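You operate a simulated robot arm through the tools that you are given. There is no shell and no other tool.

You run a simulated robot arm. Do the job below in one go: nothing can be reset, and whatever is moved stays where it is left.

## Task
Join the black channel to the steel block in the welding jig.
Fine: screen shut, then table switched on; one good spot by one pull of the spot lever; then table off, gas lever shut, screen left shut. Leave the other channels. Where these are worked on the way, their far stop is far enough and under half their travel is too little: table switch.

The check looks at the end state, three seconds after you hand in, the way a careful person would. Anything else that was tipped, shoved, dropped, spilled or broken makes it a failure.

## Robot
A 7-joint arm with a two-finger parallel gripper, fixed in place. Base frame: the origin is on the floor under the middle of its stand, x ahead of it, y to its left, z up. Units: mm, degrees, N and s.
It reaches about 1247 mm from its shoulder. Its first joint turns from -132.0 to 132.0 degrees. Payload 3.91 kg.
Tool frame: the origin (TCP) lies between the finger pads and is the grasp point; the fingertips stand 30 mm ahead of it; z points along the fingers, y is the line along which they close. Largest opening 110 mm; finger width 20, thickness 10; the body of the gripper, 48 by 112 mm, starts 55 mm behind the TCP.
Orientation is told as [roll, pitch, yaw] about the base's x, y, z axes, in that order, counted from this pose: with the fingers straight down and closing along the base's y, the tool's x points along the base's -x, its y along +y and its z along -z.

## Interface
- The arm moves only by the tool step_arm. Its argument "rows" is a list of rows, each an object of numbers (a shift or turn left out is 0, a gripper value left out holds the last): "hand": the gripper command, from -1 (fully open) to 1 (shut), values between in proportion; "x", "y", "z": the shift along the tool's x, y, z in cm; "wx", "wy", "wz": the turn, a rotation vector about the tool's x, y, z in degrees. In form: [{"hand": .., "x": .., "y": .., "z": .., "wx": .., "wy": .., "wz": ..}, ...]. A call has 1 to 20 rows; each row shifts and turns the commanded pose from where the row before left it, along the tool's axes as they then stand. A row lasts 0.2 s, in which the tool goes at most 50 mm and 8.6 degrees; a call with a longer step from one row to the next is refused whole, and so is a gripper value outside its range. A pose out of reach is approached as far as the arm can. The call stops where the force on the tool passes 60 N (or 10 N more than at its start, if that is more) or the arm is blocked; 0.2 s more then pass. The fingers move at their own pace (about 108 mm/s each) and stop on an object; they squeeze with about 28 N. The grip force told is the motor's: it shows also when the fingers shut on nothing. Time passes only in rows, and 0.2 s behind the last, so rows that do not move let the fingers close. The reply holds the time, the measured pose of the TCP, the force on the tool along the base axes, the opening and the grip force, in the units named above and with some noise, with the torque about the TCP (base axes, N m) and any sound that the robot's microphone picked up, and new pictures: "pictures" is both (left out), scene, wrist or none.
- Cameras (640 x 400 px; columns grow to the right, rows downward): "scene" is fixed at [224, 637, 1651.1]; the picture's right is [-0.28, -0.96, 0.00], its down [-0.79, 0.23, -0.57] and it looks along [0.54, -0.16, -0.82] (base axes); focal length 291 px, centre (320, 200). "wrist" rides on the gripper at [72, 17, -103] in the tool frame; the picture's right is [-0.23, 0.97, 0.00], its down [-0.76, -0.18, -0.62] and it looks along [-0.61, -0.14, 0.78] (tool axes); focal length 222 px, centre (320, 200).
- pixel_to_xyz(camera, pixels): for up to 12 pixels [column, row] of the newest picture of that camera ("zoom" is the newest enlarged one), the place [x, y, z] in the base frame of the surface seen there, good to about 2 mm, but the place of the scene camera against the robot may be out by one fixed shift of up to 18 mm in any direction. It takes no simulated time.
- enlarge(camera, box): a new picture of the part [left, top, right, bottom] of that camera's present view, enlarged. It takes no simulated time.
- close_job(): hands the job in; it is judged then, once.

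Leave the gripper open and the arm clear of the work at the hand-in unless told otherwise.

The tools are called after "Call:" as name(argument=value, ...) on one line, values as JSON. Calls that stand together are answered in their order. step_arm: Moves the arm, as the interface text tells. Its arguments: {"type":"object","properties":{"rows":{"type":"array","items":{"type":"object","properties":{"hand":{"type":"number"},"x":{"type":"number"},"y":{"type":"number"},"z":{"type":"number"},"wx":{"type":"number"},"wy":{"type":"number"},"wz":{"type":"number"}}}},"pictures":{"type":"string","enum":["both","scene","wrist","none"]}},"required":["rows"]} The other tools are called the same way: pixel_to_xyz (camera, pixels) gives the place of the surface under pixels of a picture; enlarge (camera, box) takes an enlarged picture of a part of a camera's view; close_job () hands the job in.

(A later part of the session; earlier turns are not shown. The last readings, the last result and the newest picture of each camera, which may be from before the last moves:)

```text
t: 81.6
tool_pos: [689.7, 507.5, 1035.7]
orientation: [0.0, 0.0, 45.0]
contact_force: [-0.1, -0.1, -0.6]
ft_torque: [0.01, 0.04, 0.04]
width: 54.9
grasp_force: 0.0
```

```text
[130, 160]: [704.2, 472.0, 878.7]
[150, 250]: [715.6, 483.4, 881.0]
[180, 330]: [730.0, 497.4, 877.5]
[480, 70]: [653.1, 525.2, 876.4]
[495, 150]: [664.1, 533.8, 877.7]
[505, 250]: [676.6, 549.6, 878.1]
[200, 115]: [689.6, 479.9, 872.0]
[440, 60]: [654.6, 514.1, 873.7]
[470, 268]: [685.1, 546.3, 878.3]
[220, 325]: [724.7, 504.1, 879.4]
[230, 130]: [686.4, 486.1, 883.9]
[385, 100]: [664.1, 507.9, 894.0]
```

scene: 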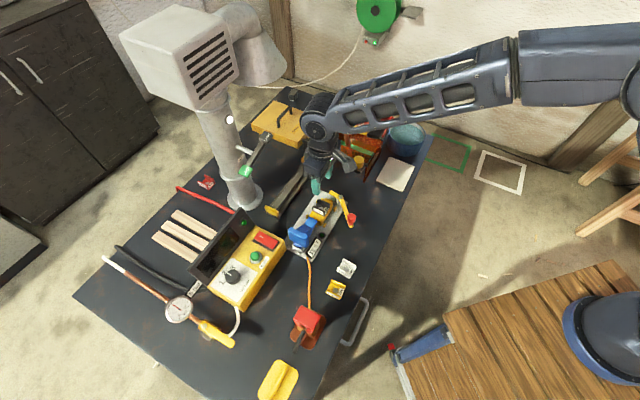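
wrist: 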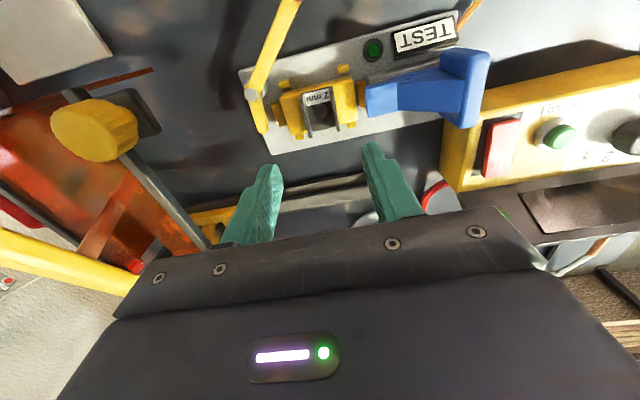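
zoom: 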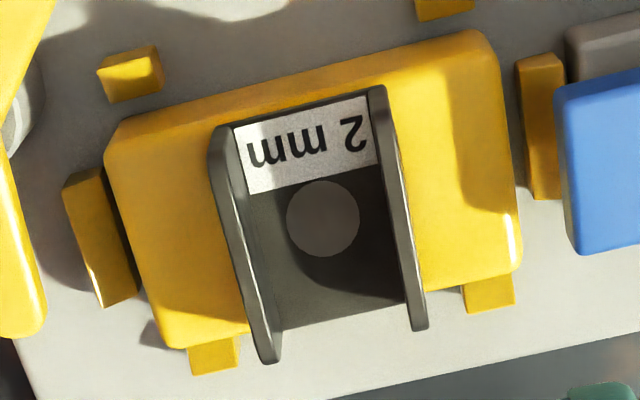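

All within ~1–2 mm now: good. Next I study the red-ball crank more closely before deciding about it.

Call:
enlarge(camera="wrist", box=[225, 60, 305, 150])

Call:
enlarge(camera="scene", box=[325, 185, 360, 230])

```text
4.44 times, centred on (265, 105) of wrist
```

zoom: 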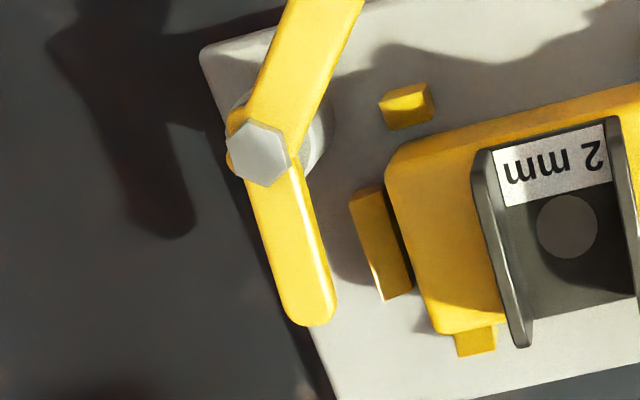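

```text
8.89 times, centred on (342, 208) of scene
```

zoom: 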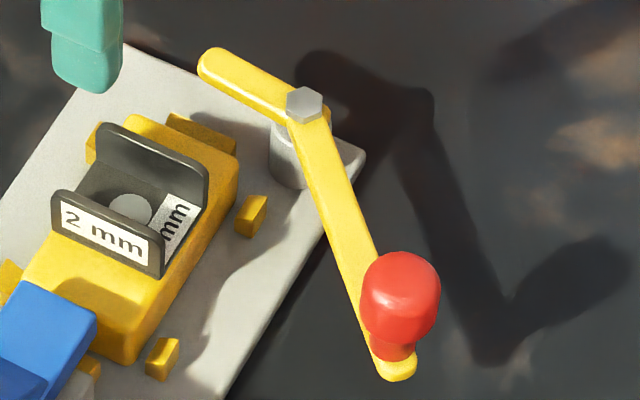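

The crank's short arm can only swing over the block's end — it is the block's hold-down, now swung open, and cannot reach the channel. A careful welder would swing it over the block for the spot. I'll try it gently: closed fingers beside the red ball, on the jig side.

Call:
step_arm(rows=[{"hand": 1, "x": 4.6, "y": 1.2}, {"x": 4.6, "y": 1.2}, {"wz": 7.5}, {"wz": 7.5}, {"wz": 7.5}, {"wz": 7.5}, {"wz": 7.5}, {"wz": 7.5}, {}])

Call:
enlarge(camera="wrist", box=[240, 60, 400, 200])

```text
t: 83.6
tool_pos: [606.0, 458.9, 1037.6]
orientation: [-0.1, 0.0, -0.1]
contact_force: [0.3, -0.1, 0.2]
ft_torque: [0.02, 0.0, 0.03]
width: 0.1
grasp_force: 28.5
```

scene: 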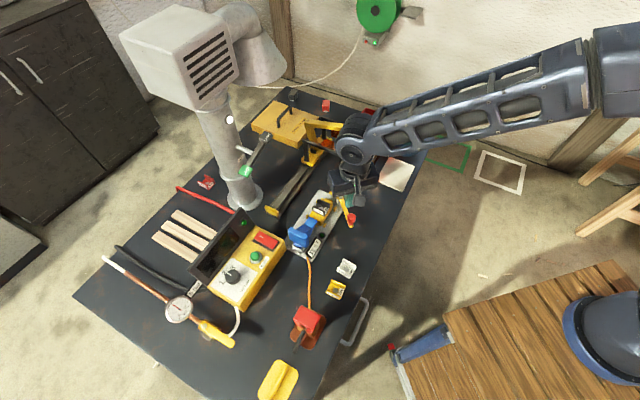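
wrist: 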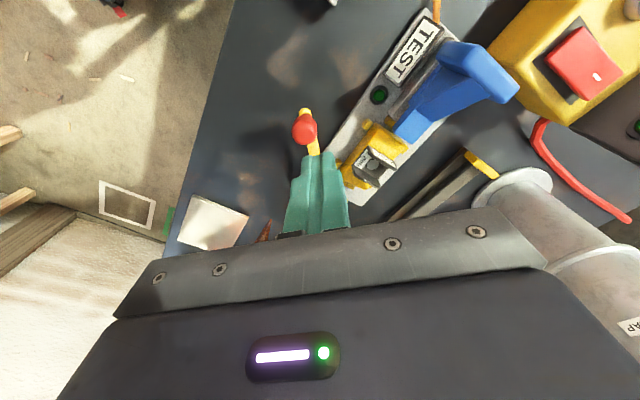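

```text
2.86 times, centred on (320, 130) of wrist
```

zoom: 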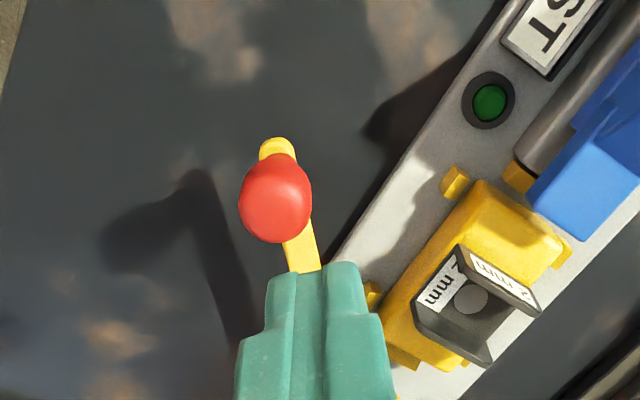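

I measure the ball exactly.

Call:
pixel_to_xyz(camera="zoom", pixels=[[275, 205], [245, 200], [308, 205], [275, 165], [275, 238], [278, 145], [305, 262]])

```text
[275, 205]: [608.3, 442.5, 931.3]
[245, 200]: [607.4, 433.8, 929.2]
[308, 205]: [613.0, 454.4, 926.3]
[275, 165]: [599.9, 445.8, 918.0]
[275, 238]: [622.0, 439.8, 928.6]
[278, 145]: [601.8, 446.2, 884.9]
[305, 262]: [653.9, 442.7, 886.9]
```

The ball's centre is really at ≈(610, 443.5) (the scene camera is offset by ~15 mm). I shift to y≈471 and descend beside it to z≈932.

Call:
step_arm(rows=[{"y": 1.25, "x": -0.4}, {"z": 3.5}, {"z": 3.5}, {"z": 3.5}, {}], pictures="wrist")

Call:
enlarge(camera="wrist", box=[240, 80, 400, 220])

```text
t: 84.8
tool_pos: [610.9, 471.3, 932.7]
orientation: [0.1, 0.0, 0.0]
contact_force: [0.1, -0.1, 0.3]
ft_torque: [-0.01, 0.02, 0.0]
width: 0.0
grasp_force: 27.6
```

wrist: 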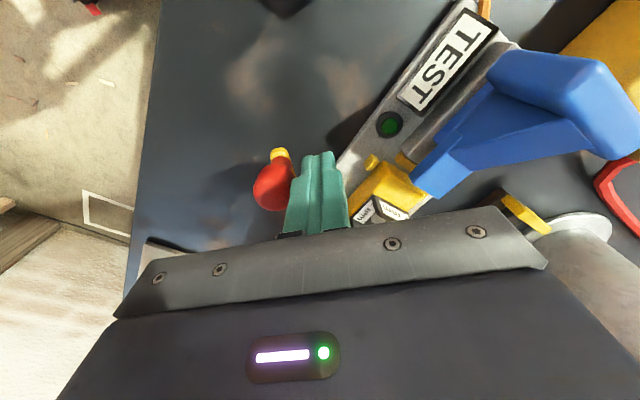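

```text
2.86 times, centred on (320, 150) of wrist
```

zoom: 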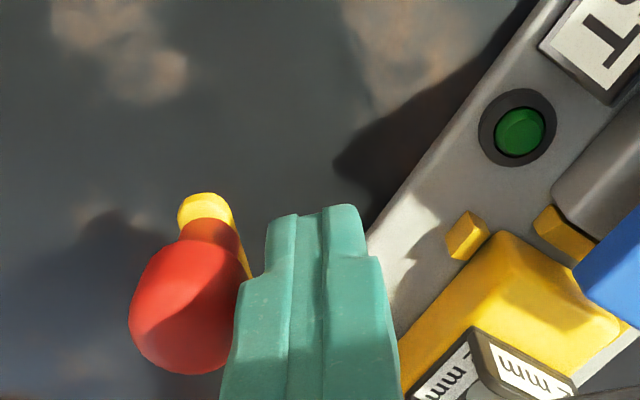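

Fingers are next to the ball. I push gently 18 mm in −y and read the force.

Call:
step_arm(rows=[{"y": -0.6}, {"y": -0.6}, {"y": -0.6}, {}])

Call:
enlarge(camera="scene", box=[290, 170, 390, 250])

```text
t: 85.8
tool_pos: [610.6, 453.3, 931.7]
orientation: [0.0, 0.0, 0.0]
contact_force: [-0.3, 0.3, -0.3]
ft_torque: [0.0, 0.01, 0.01]
width: 0.0
grasp_force: 28.2
```

scene: 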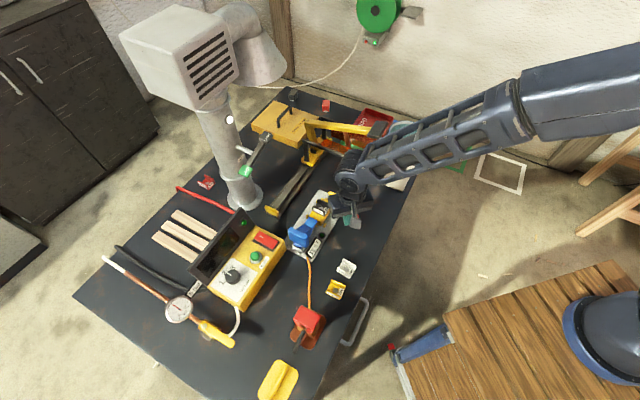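
wrist: 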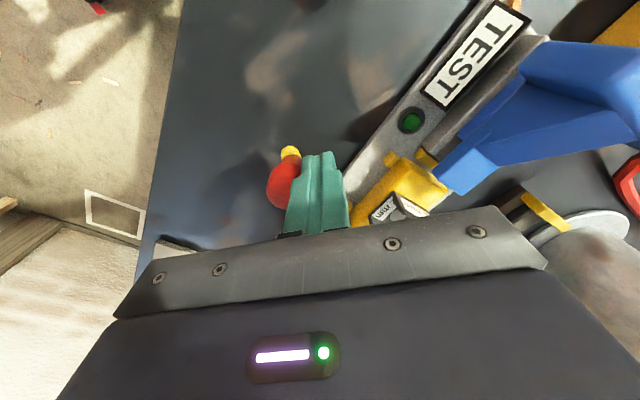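

```text
5.00 times, centred on (340, 210) of scene
```

zoom: 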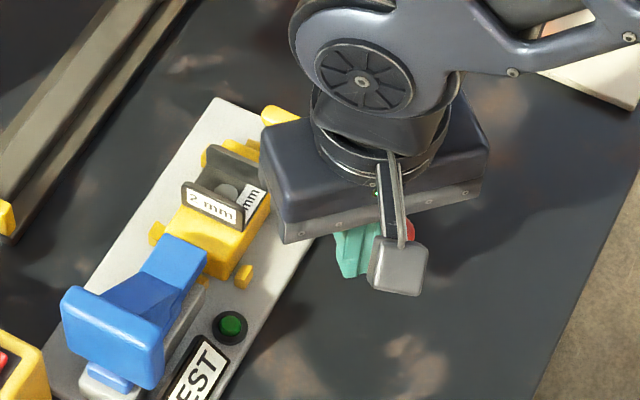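

The crank swings freely (almost no force). I follow its arc further (about 30°), then look.

Call:
step_arm(rows=[{"y": -0.6, "x": 0.05}, {"y": -0.6, "x": 0.05}, {"y": -0.6, "x": 0.05}, {"y": -0.6, "x": 0.05}, {"y": -0.6, "x": -0.1}, {"y": -0.6, "x": -0.1}, {"y": -0.6, "x": -0.12}, {}])

Call:
enlarge(camera="scene", box=[290, 170, 390, 250])

```text
t: 87.6
tool_pos: [612.7, 410.8, 931.0]
orientation: [0.1, 0.1, 0.0]
contact_force: [-0.9, -0.1, -0.7]
ft_torque: [-0.02, -0.02, 0.01]
width: 0.0
grasp_force: 27.6
```

scene: 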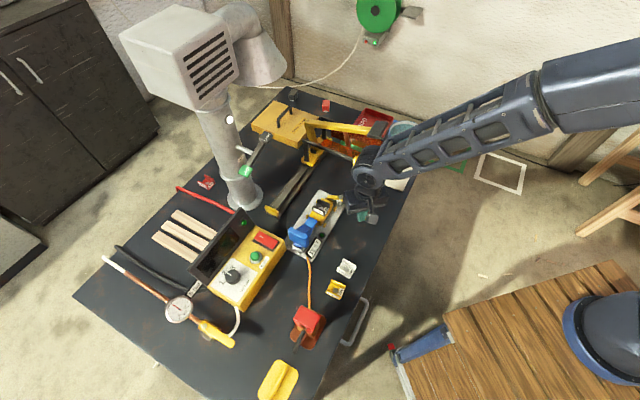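
wrist: 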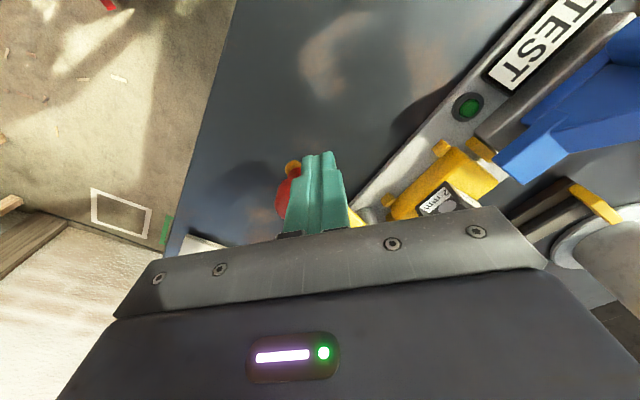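

```text
5.00 times, centred on (340, 210) of scene
```

zoom: 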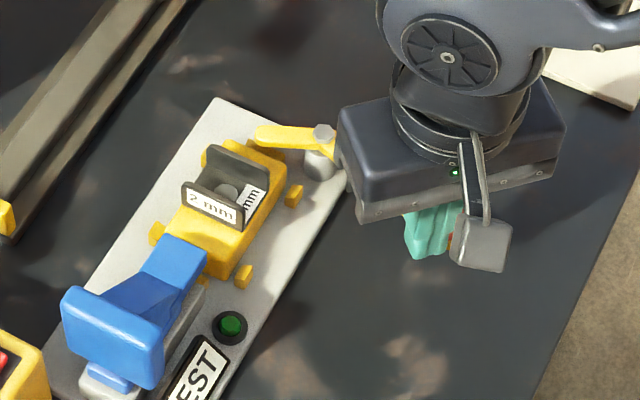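

The short arm swings in over the block's end. I continue 10° more and check.

Call:
step_arm(rows=[{"y": -0.55, "x": -0.2}, {"y": -0.55, "x": -0.2}, {"y": -0.5, "x": -0.2}, {}], pictures="scene")

Call:
enlarge(camera="scene", box=[300, 170, 380, 230])

```text
t: 88.6
tool_pos: [617.1, 395.7, 930.8]
orientation: [0.0, 0.0, -0.1]
contact_force: [0.4, 0.3, -0.3]
ft_torque: [0.03, 0.01, 0.03]
width: 0.1
grasp_force: 27.8
```

scene: 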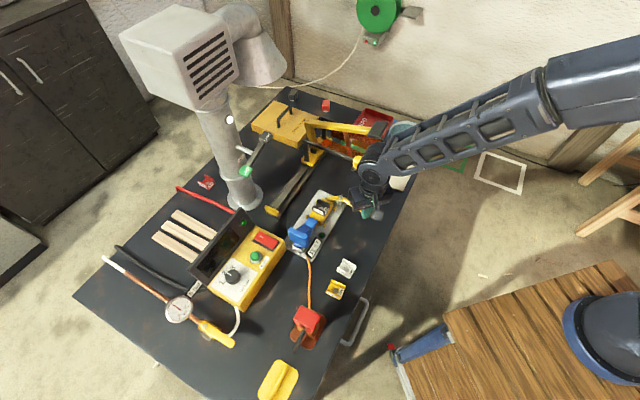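

```text
6.67 times, centred on (340, 200) of scene
```

zoom: 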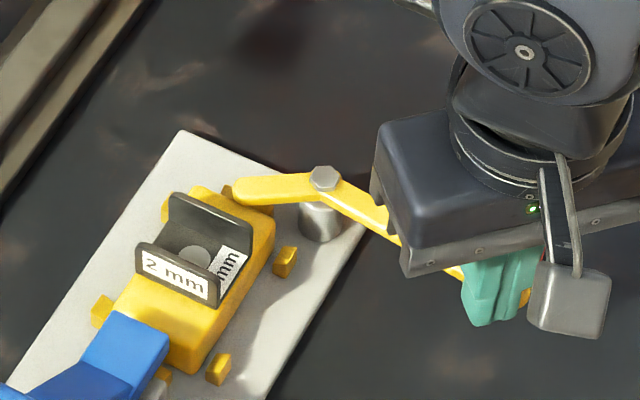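

Still free, no contact with the channel. I continue in small steps to find the crank's stop.

Call:
step_arm(rows=[{"y": -0.5, "x": -0.3}, {"y": -0.5, "x": -0.3}, {"y": -0.5, "x": -0.35}, {}], pictures="none")

Call:
step_arm(rows=[{"y": -0.45, "x": -0.4}, {"y": -0.45, "x": -0.4}, {"y": -0.45, "x": -0.4}, {}], pictures="scene")

Call:
enlarge(camera="scene", box=[300, 170, 380, 230])

```text
t: 89.6
tool_pos: [626.8, 379.3, 932.2]
orientation: [0.0, 0.0, -0.1]
contact_force: [-0.1, 0.5, 0.2]
ft_torque: [-0.02, 0.0, 0.02]
width: 0.1
grasp_force: 27.7
```

```text
t: 90.6
tool_pos: [636.2, 370.3, 931.2]
orientation: [0.1, 0.1, 0.2]
contact_force: [-33.4, 32.5, 0.2]
ft_torque: [0.73, 0.73, -0.02]
width: 0.0
grasp_force: 27.7
```

scene: 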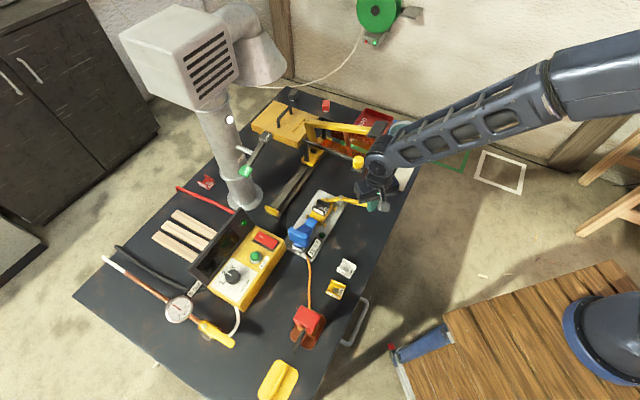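

```text
6.67 times, centred on (340, 200) of scene
```

zoom: 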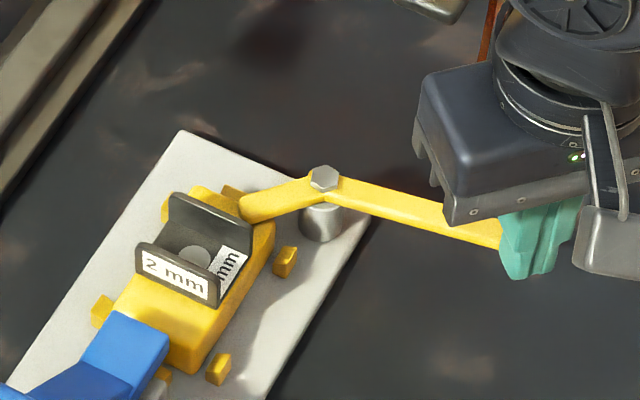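

A hard stop (46 N): the arm is over the block's end — clamp shut. I back off at once, rise and look.

Call:
step_arm(rows=[{"y": 0.4, "x": 0.35}, {"y": 0.6, "x": 0.5}, {"y": 1.0, "x": 0.8}, {"z": -4}, {"z": -4}, {"z": -3}])

Call:
enlarge(camera="scene", box=[290, 170, 390, 250])

Call:
enlarge(camera="wrist", box=[330, 60, 530, 220])

```text
t: 92.0
tool_pos: [622.5, 385.6, 1041.0]
orientation: [0.0, 0.2, -0.1]
contact_force: [0.1, -0.1, -0.2]
ft_torque: [-0.02, -0.03, 0.01]
width: 0.0
grasp_force: 28.4
```

scene: 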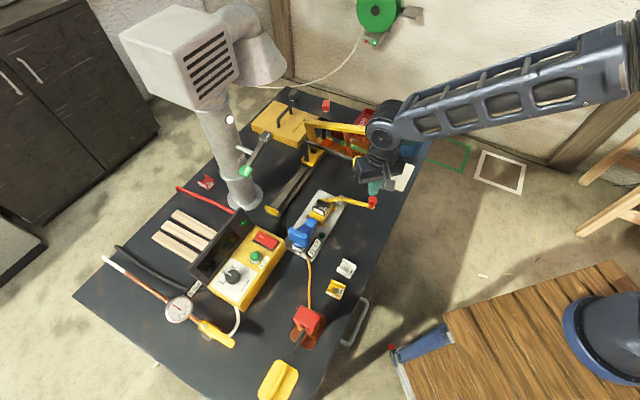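
wrist: 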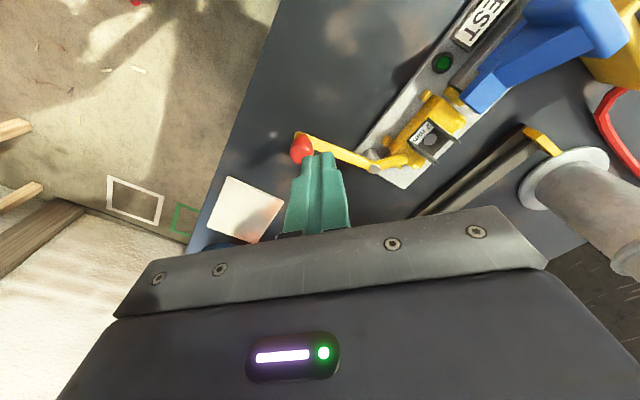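

```text
5.00 times, centred on (340, 210) of scene
```

zoom: 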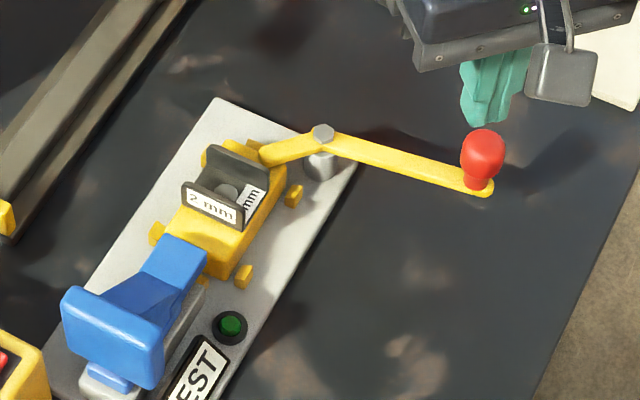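

```text
2.50 times, centred on (430, 140) of wrist
```

zoom: 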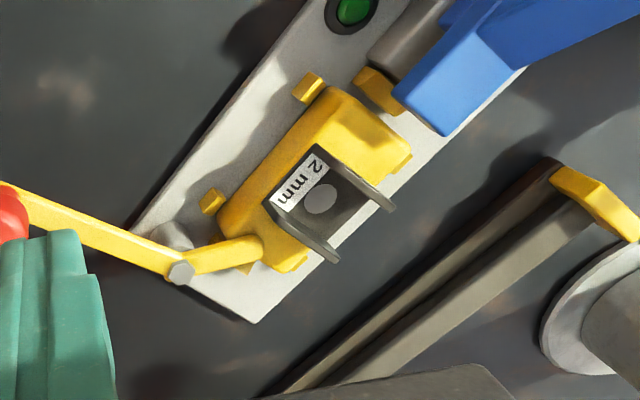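

The clamp stays shut. Now the screen: I raise, turn to yaw −45° and go above the carriage knob to measure it and the black grip precisely.

Call:
step_arm(rows=[{"z": -4}, {"z": -4}, {"z": -3}, {"wz": 7.5}, {"wz": 7.5}, {"wz": 7.5}, {"wz": 7.5}, {"wz": 7.5}, {"wz": 7.5}, {"x": -3.8, "y": 2.7}, {"x": -3.8, "y": 2.7}, {"x": -3.8, "y": 2.7}, {}])

Call:
enlarge(camera="wrist", box=[200, 60, 440, 220])

```text
t: 94.8
tool_pos: [758.8, 361.7, 1151.0]
orientation: [-0.1, 0.0, -45.1]
contact_force: [0.2, -0.6, 0.0]
ft_torque: [0.02, -0.02, 0.01]
width: 0.0
grasp_force: 27.3
```

scene: 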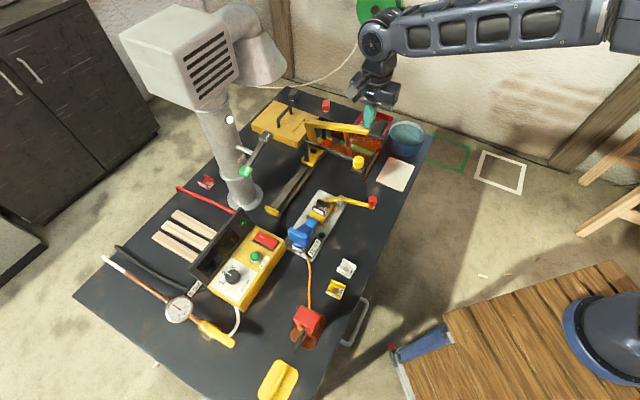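
wrist: 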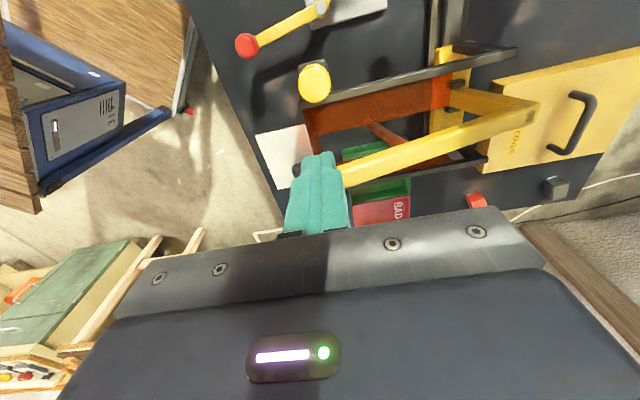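

```text
2.50 times, centred on (320, 140) of wrist
```

zoom: 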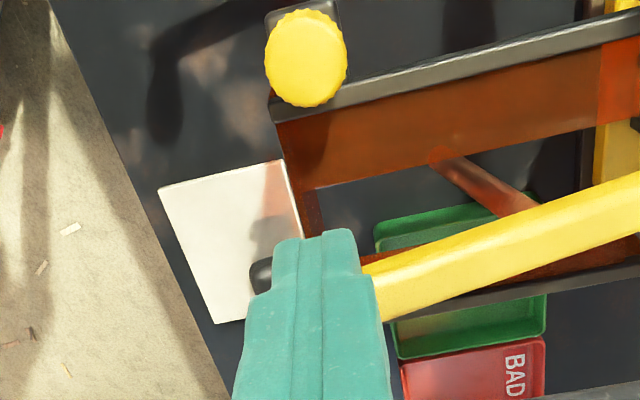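

The fingers hide the black grip. I slide 70 mm toward −u (still high above) to see and measure it.

Call:
step_arm(rows=[{"x": -3.5}, {"x": -3.5}, {}], pictures="wrist")

Call:
enlarge(camera="wrist", box=[220, 20, 420, 180])

```text
t: 95.6
tool_pos: [807.7, 312.9, 1151.7]
orientation: [0.0, 0.0, -45.1]
contact_force: [-0.7, -0.4, -0.5]
ft_torque: [-0.01, -0.09, 0.0]
width: 0.0
grasp_force: 28.1
```

wrist: 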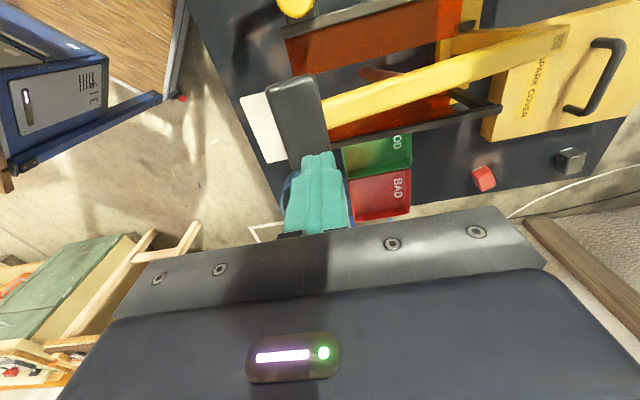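

```text
2.50 times, centred on (320, 100) of wrist
```

zoom: 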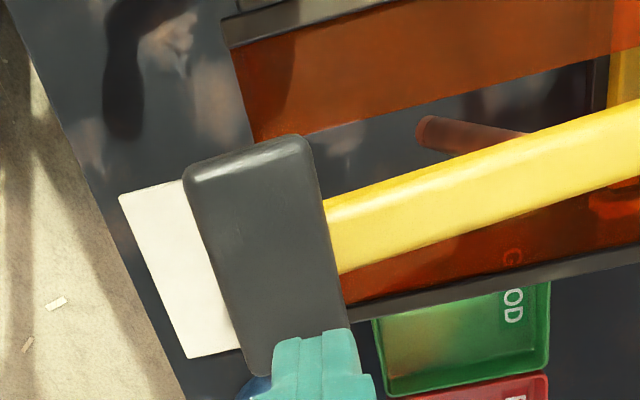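

Call:
pixel_to_xyz(camera="zoom", pixels=[[195, 185], [305, 145], [250, 165], [215, 280], [330, 290], [270, 240], [260, 350], [340, 230], [450, 195], [425, 130], [240, 30], [330, 210]])

Call:
pixel_to_xyz(camera="wrist", pixels=[[295, 8], [280, 5], [310, 10], [295, 16], [560, 40], [470, 75]])

```text
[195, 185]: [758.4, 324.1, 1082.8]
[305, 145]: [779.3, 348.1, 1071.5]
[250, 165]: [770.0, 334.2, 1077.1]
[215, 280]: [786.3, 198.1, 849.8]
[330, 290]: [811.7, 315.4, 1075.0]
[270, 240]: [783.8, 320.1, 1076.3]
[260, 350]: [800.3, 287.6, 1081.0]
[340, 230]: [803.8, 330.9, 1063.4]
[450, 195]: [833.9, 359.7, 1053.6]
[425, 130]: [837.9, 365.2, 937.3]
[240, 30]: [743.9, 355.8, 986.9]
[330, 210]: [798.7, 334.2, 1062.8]
```

```text
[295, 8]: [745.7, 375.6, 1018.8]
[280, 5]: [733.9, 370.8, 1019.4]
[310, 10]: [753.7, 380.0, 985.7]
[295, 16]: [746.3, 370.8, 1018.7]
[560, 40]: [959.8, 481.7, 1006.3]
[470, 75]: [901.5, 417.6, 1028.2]
```

Grip: u −176…−235, v −88…−50, top z ≤1083. Knob centre: u≈−126, v≈−57, top z≈1020. There is a 33 mm slot between them for the closed fingers: TCP at (763, 359.3), down to z=1038.

Call:
step_arm(rows=[{"x": 3.2, "y": 0.06}, {"x": 3.2, "y": 0.06}, {}], pictures="none")

Call:
step_arm(rows=[{"z": 2.5}, {"z": 2.0}, {}])

Call:
enlarge(camera="wrist", box=[220, 60, 420, 220])

Call:
enlarge(camera="scene", box=[320, 60, 430, 190])

```text
t: 96.4
tool_pos: [763.3, 361.1, 1151.6]
orientation: [-0.1, 0.0, -45.0]
contact_force: [1.1, 0.5, -0.3]
ft_torque: [-0.01, -0.03, 0.02]
width: 0.0
grasp_force: 28.1
```

```text
t: 97.2
tool_pos: [765.7, 360.1, 1106.8]
orientation: [0.0, 0.0, -45.0]
contact_force: [-0.5, 0.2, -0.6]
ft_torque: [0.0, -0.01, -0.01]
width: 0.0
grasp_force: 27.8
```

scene: 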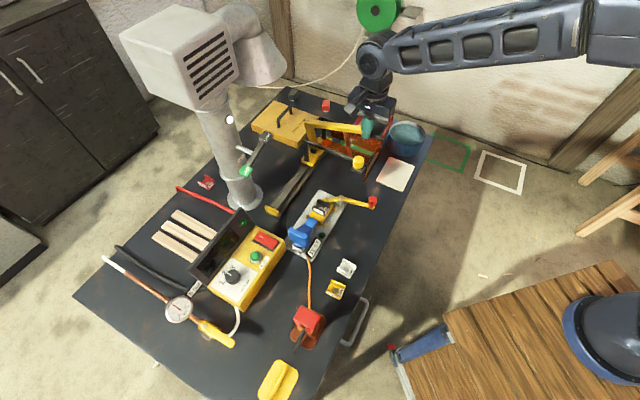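
wrist: 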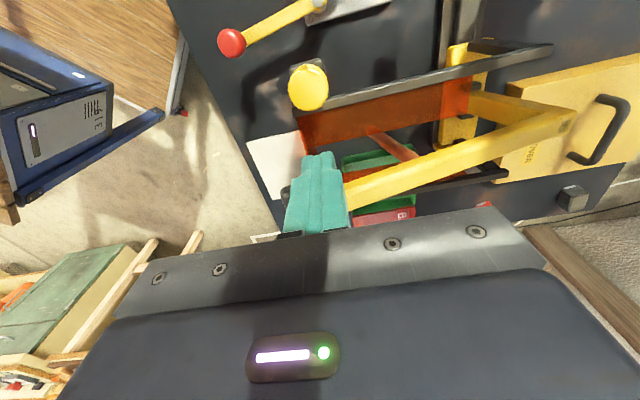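

```text
2.50 times, centred on (320, 140) of wrist
```

zoom: 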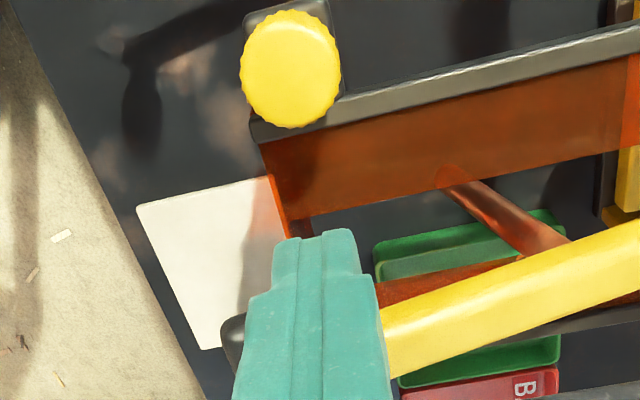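

```text
3.08 times, centred on (375, 125) of scene
```

zoom: 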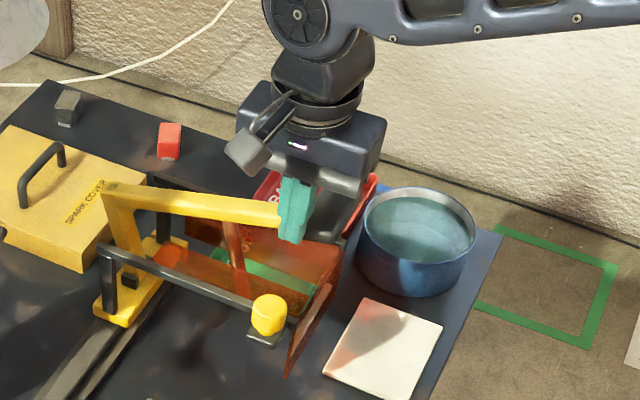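

The fingers are in the slot between grip and knob with no contact. I descend on to z≈1038.

Call:
step_arm(rows=[{"z": 1.7}, {"z": 1.7}, {"z": 1.7}, {"z": 1.7}, {}])

Call:
enlarge(camera="wrist", box=[220, 60, 420, 220])

Call:
enlarge(camera="scene", box=[320, 80, 420, 200])

```text
t: 98.4
tool_pos: [766.8, 360.9, 1039.8]
orientation: [0.1, 0.1, -45.0]
contact_force: [0.4, -0.9, 0.3]
ft_torque: [-0.01, 0.01, 0.01]
width: 0.0
grasp_force: 27.7
```

scene: 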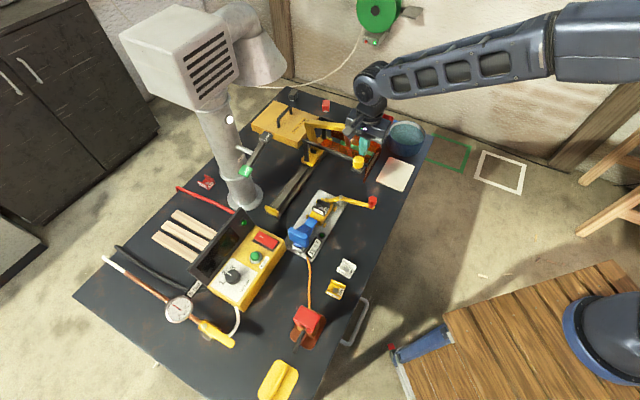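
wrist: 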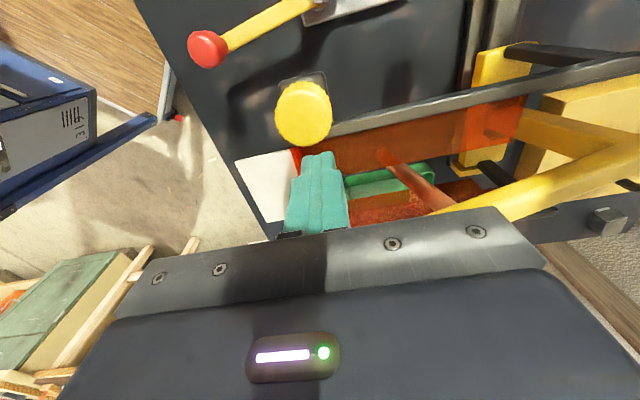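

```text
2.50 times, centred on (320, 140) of wrist
```

zoom: 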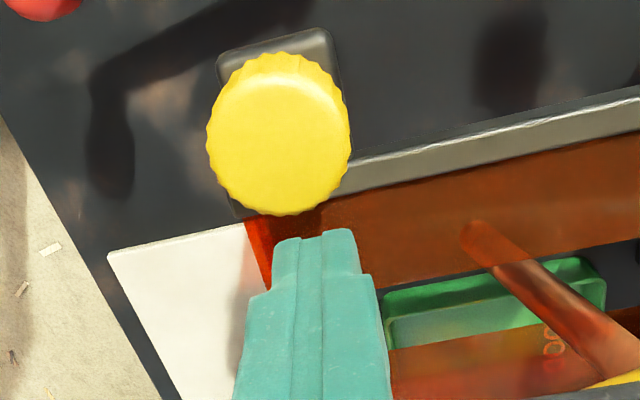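

```text
3.33 times, centred on (370, 140) of scene
```

zoom: 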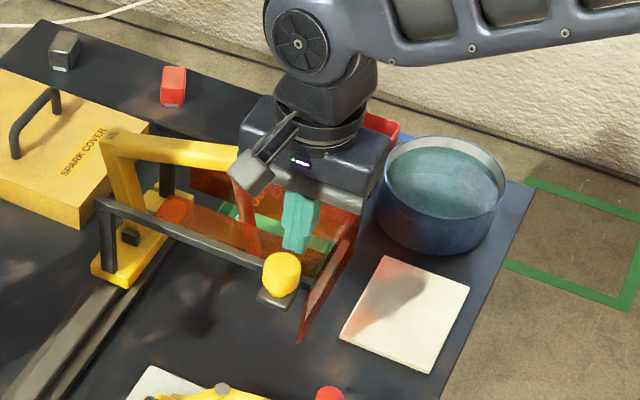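

Well placed behind the knob. I push toward the jig, first 40 mm.

Call:
step_arm(rows=[{"x": 0.5}, {"x": 0.8}, {"x": 0.8}, {"x": 0.8}, {"x": 0.8}, {}])

```text
t: 99.8
tool_pos: [739.7, 386.7, 1040.6]
orientation: [0.1, 0.1, -45.0]
contact_force: [0.0, 0.2, 0.6]
ft_torque: [0.0, 0.0, 0.01]
width: 0.0
grasp_force: 27.8
```

scene: 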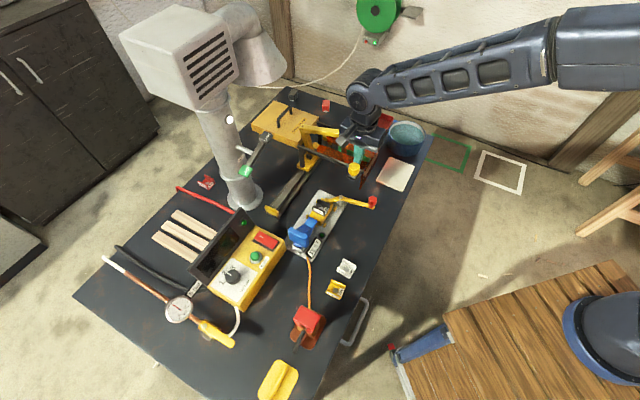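
wrist: 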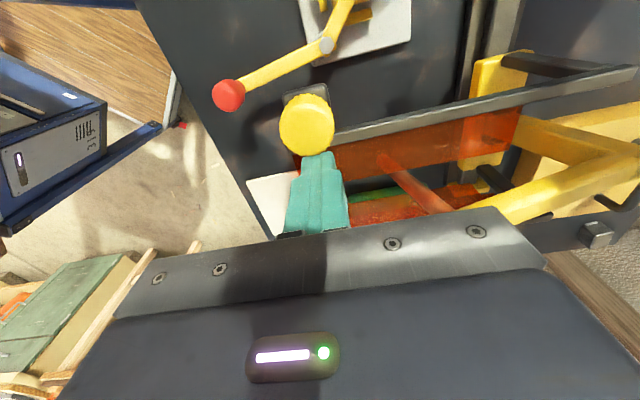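

The carriage glides along easily. I push 100 mm more.

Call:
step_arm(rows=[{"x": 1.0}, {"x": 1.0}, {"x": 1.0}, {"x": 1.0}, {"x": 1.0}, {"x": 1.0}, {"x": 1.0}, {"x": 1.0}, {"x": 1.0}, {"x": 1.0}, {}])

Call:
enlarge(camera="scene", box=[270, 110, 400, 240])

```text
t: 102.2
tool_pos: [667.7, 457.2, 1040.6]
orientation: [0.0, 0.1, -45.0]
contact_force: [0.4, -0.4, 0.0]
ft_torque: [0.0, -0.01, 0.01]
width: 0.0
grasp_force: 27.9
```

scene: 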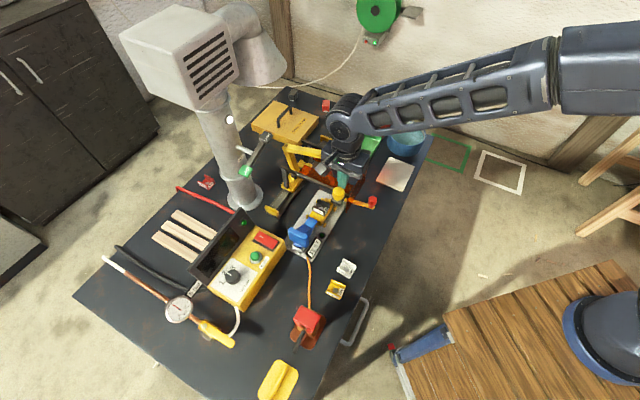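
wrist: 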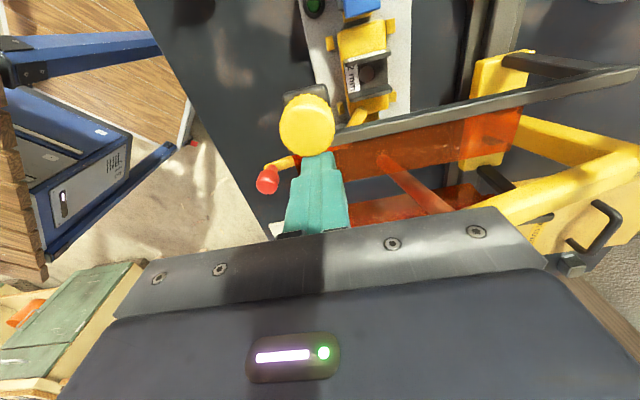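

```text
3.08 times, centred on (335, 175) of scene
```

zoom: 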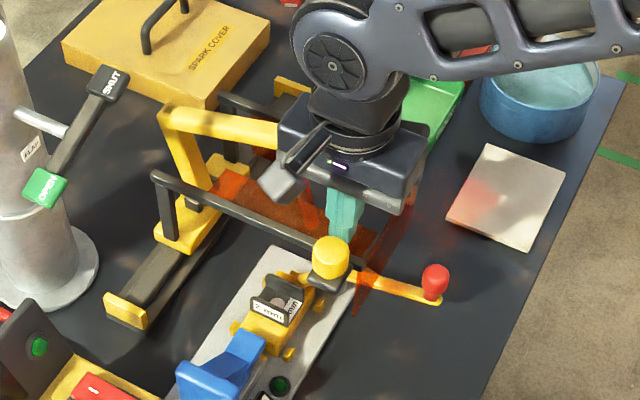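

Halfway; all clear. 55 mm more, then slower to the stop.

Call:
step_arm(rows=[{"x": 1.0}, {"x": 1.0}, {"x": 1.0}, {"x": 1.0}, {"x": 1.0}, {"x": 0.5}, {}])

Call:
enlarge(camera="scene", box=[250, 130, 380, 260])

```text
t: 103.8
tool_pos: [630.3, 495.5, 1039.0]
orientation: [0.1, 0.0, -45.0]
contact_force: [-0.6, 0.0, -0.5]
ft_torque: [0.03, 0.0, 0.0]
width: 0.0
grasp_force: 28.2
```

scene: 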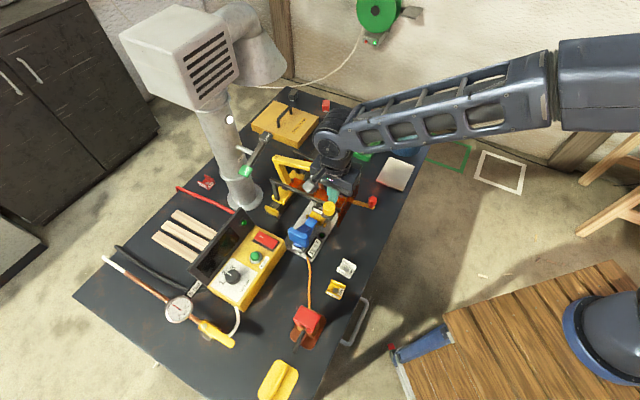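
wrist: 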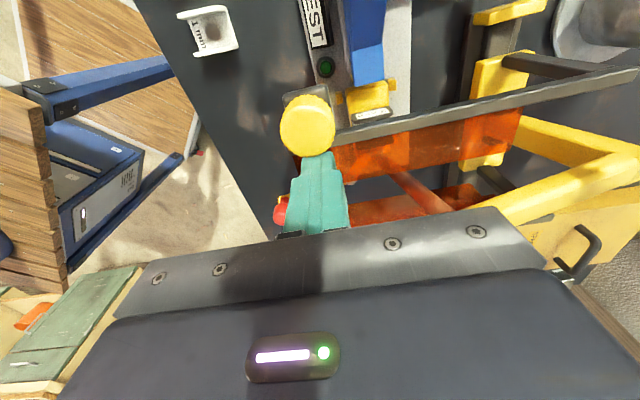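

```text
3.08 times, centred on (315, 195) of scene
```

zoom: 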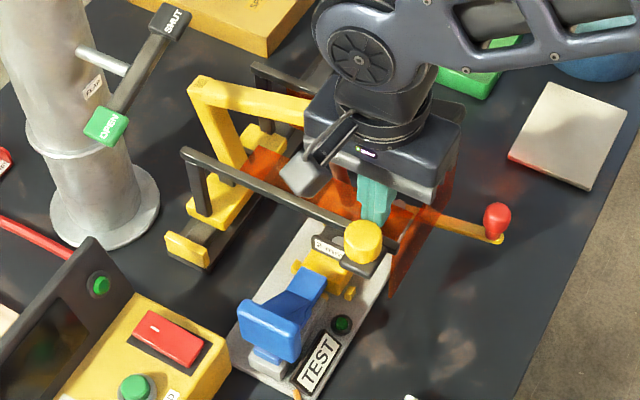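

About 18 mm remain to the yellow end stop. Small steps now.

Call:
step_arm(rows=[{"x": 0.5}, {"x": 0.4}, {"x": 0.3}, {}], pictures="none")

Call:
step_arm(rows=[{"x": 0.3}, {"x": 0.3}, {}], pictures="none")

```text
t: 104.8
tool_pos: [621.8, 505.8, 1039.1]
orientation: [-0.1, 0.1, -45.0]
contact_force: [-0.5, 0.5, -0.7]
ft_torque: [0.0, 0.03, -0.02]
width: 0.0
grasp_force: 27.9
```

```text
t: 105.6
tool_pos: [616.8, 507.6, 1039.1]
orientation: [0.0, 0.0, -45.0]
contact_force: [0.2, 1.4, -0.2]
ft_torque: [0.0, -0.01, -0.01]
width: 0.0
grasp_force: 27.8
```

Call:
step_arm(rows=[{"x": 0.2}, {"x": 0.2}, {}], pictures="none")

Call:
step_arm(rows=[{"x": 0.2}, {"x": 0.2}, {}], pictures="scene")

Call:
enlarge(camera="scene", box=[250, 140, 370, 250])

```text
t: 106.4
tool_pos: [613.8, 511.5, 1038.4]
orientation: [0.0, 0.0, -45.1]
contact_force: [-0.1, 0.0, -0.6]
ft_torque: [-0.02, 0.02, 0.01]
width: 0.0
grasp_force: 28.3
```

```text
t: 107.2
tool_pos: [611.6, 514.2, 1038.7]
orientation: [0.0, 0.1, -45.1]
contact_force: [4.3, -5.3, 1.6]
ft_torque: [-0.12, -0.12, -0.01]
width: 0.0
grasp_force: 27.9
```

scene: 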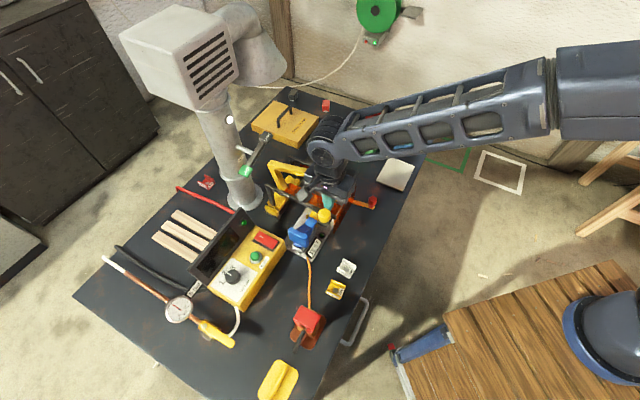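

```text
3.64 times, centred on (310, 195) of scene
```

zoom: 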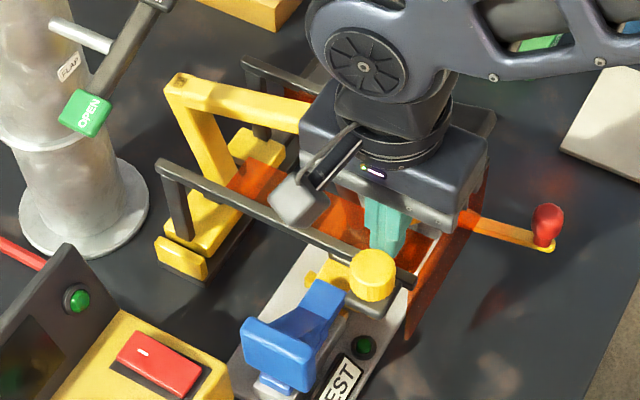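

A 7 N reaction: the stop is reached. One more 2 mm nudge to confirm it is hard against it.

Call:
step_arm(rows=[{"x": 0.2}, {}], pictures="none")

```text
t: 107.8
tool_pos: [612.3, 514.2, 1039.3]
orientation: [0.0, -0.1, -45.1]
contact_force: [17.0, -18.4, -2.3]
ft_torque: [-0.57, -0.53, 0.1]
width: 0.0
grasp_force: 28.2
```

The screen is hard at its end stop. I back off 6 mm, rise, and look at the electrode above the channel.

Call:
step_arm(rows=[{"x": -0.3}, {"x": -0.3}, {"z": -3}, {"z": -4}, {"z": -4}, {"z": -4}])

Call:
enlarge(camera="wrist", box=[220, 60, 460, 220])

Call:
enlarge(camera="scene", box=[260, 150, 370, 240])

```text
t: 109.2
tool_pos: [613.4, 510.4, 1188.0]
orientation: [-0.1, -0.1, -45.0]
contact_force: [-0.5, 1.2, 0.0]
ft_torque: [-0.01, 0.0, 0.0]
width: 0.2
grasp_force: 28.1
```

scene: 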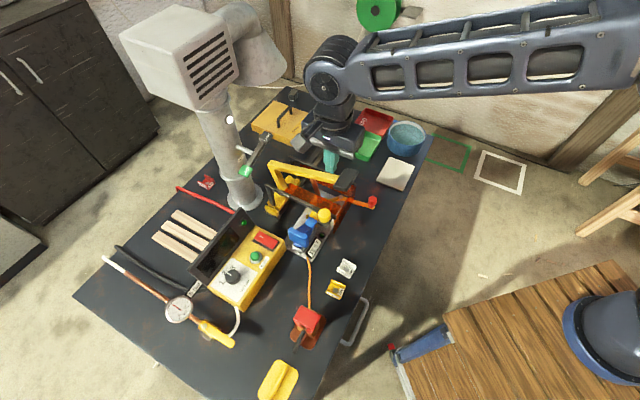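
wrist: 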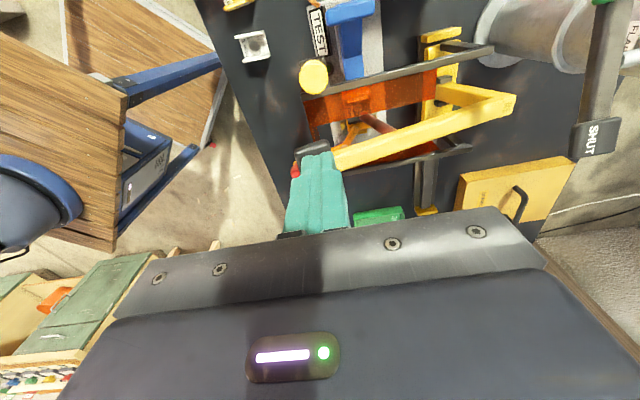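

```text
2.50 times, centred on (340, 140) of wrist
```

zoom: 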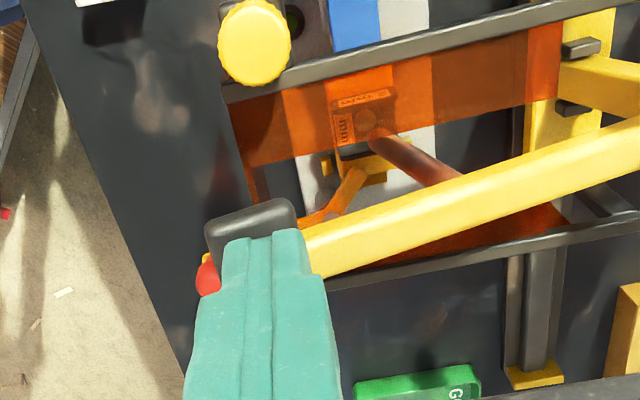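

```text
4.44 times, centred on (315, 195) of scene
```

zoom: 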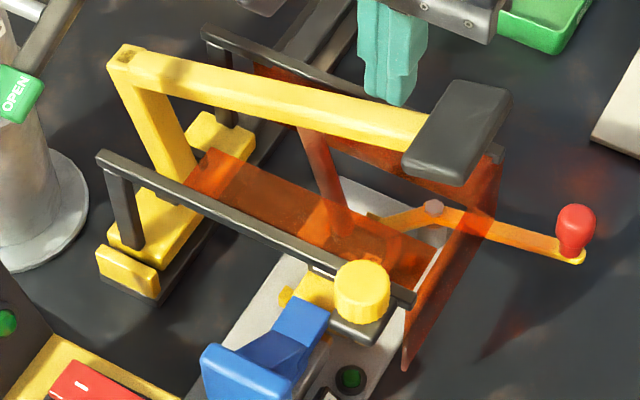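

I enlarge around the electrode tip and measure it.

Call:
enlarge(camera="wrist", box=[325, 80, 415, 150])

Call:
pixel_to_xyz(camera="zoom", pixels=[[275, 185], [300, 200], [290, 215], [330, 215], [380, 235], [310, 180], [345, 240], [255, 205]])

```text
5.71 times, centred on (370, 115) of wrist
```

zoom: 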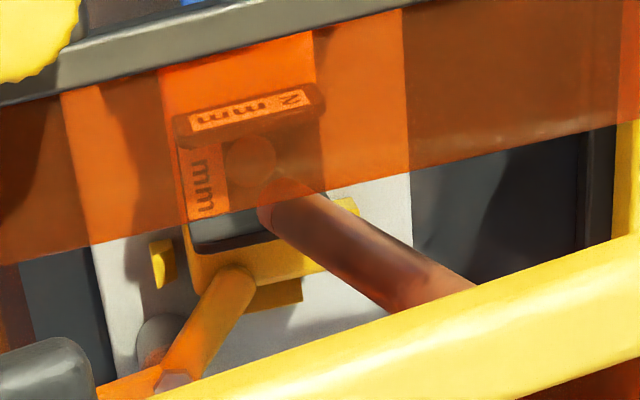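

```text
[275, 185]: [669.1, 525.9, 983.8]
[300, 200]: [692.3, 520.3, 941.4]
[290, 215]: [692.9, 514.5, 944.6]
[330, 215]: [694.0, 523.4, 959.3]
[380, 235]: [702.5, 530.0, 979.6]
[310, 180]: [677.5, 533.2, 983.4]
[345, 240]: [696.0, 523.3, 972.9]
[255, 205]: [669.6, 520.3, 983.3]
```

The electrode tip hangs within ~3 mm over the mark. Next, the table switch: I go above the red rocker to measure it.

Call:
step_arm(rows=[{"x": 3.23, "y": 2.76, "z": 0.9}, {"x": 3.23, "y": 2.76, "z": 0.9}, {"x": 3.23, "y": 2.76, "z": 0.9}, {"x": 3.23, "y": 2.76, "z": 0.9}, {}])

Call:
enlarge(camera="wrist", box=[300, 40, 460, 160])

```text
t: 110.4
tool_pos: [597.6, 681.0, 1152.2]
orientation: [0.0, 0.0, -45.0]
contact_force: [0.5, -0.2, -0.5]
ft_torque: [-0.03, 0.01, 0.05]
width: 0.0
grasp_force: 27.9
```

scene: 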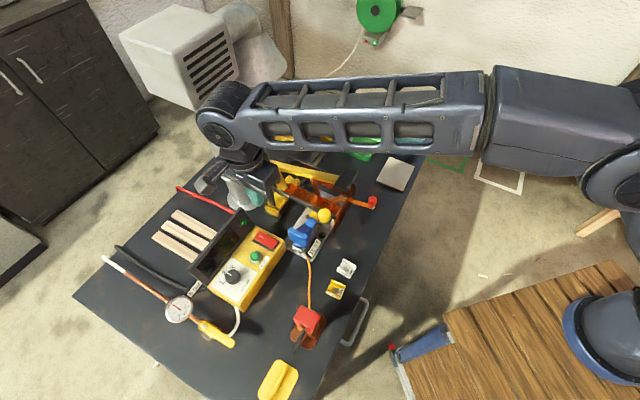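
wrist: 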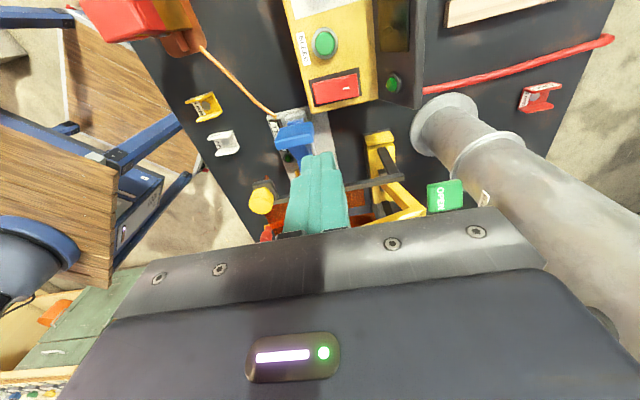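

```text
3.33 times, centred on (380, 100) of wrist
```

zoom: 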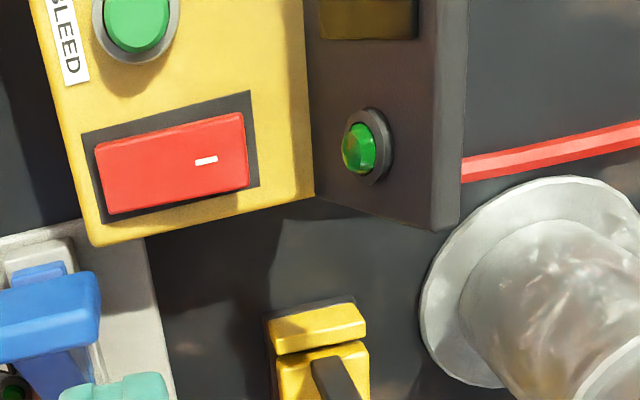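

I measure heights along the rocker.

Call:
pixel_to_xyz(camera="zoom", pixels=[[105, 160], [115, 200], [130, 175], [155, 170], [175, 165], [206, 160], [225, 150], [240, 125], [243, 180], [90, 200], [255, 150], [362, 148]])

Call:
enlarge(camera="wrist", box=[300, 60, 370, 115])

```text
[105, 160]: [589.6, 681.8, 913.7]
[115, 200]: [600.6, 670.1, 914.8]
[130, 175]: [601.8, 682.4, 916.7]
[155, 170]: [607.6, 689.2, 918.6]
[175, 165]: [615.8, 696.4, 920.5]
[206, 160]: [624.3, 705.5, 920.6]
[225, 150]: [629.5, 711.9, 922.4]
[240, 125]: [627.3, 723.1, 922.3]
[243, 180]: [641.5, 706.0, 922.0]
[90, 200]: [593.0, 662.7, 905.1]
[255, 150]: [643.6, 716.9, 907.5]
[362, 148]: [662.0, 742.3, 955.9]
```

```text
7.27 times, centred on (335, 88) of wrist
```

zoom: 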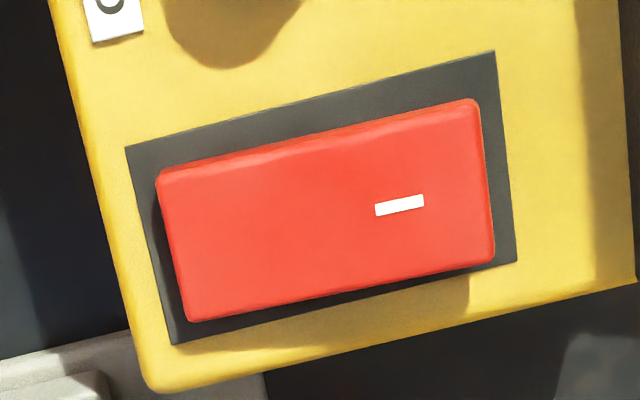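

The end with the white mark (near (630, 709)) stands 8 mm higher: that's the ON end still up — table is off. I check clearance to the green OPEN tag and the panel top before pressing.

Call:
pixel_to_xyz(camera="wrist", pixels=[[445, 195], [430, 195], [462, 185], [425, 105], [400, 5], [480, 135], [415, 60]])

```text
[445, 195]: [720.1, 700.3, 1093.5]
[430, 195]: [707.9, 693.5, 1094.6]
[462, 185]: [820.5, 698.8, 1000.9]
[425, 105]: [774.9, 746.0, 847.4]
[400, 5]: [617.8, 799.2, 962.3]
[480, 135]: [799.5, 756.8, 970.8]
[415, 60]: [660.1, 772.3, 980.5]
```

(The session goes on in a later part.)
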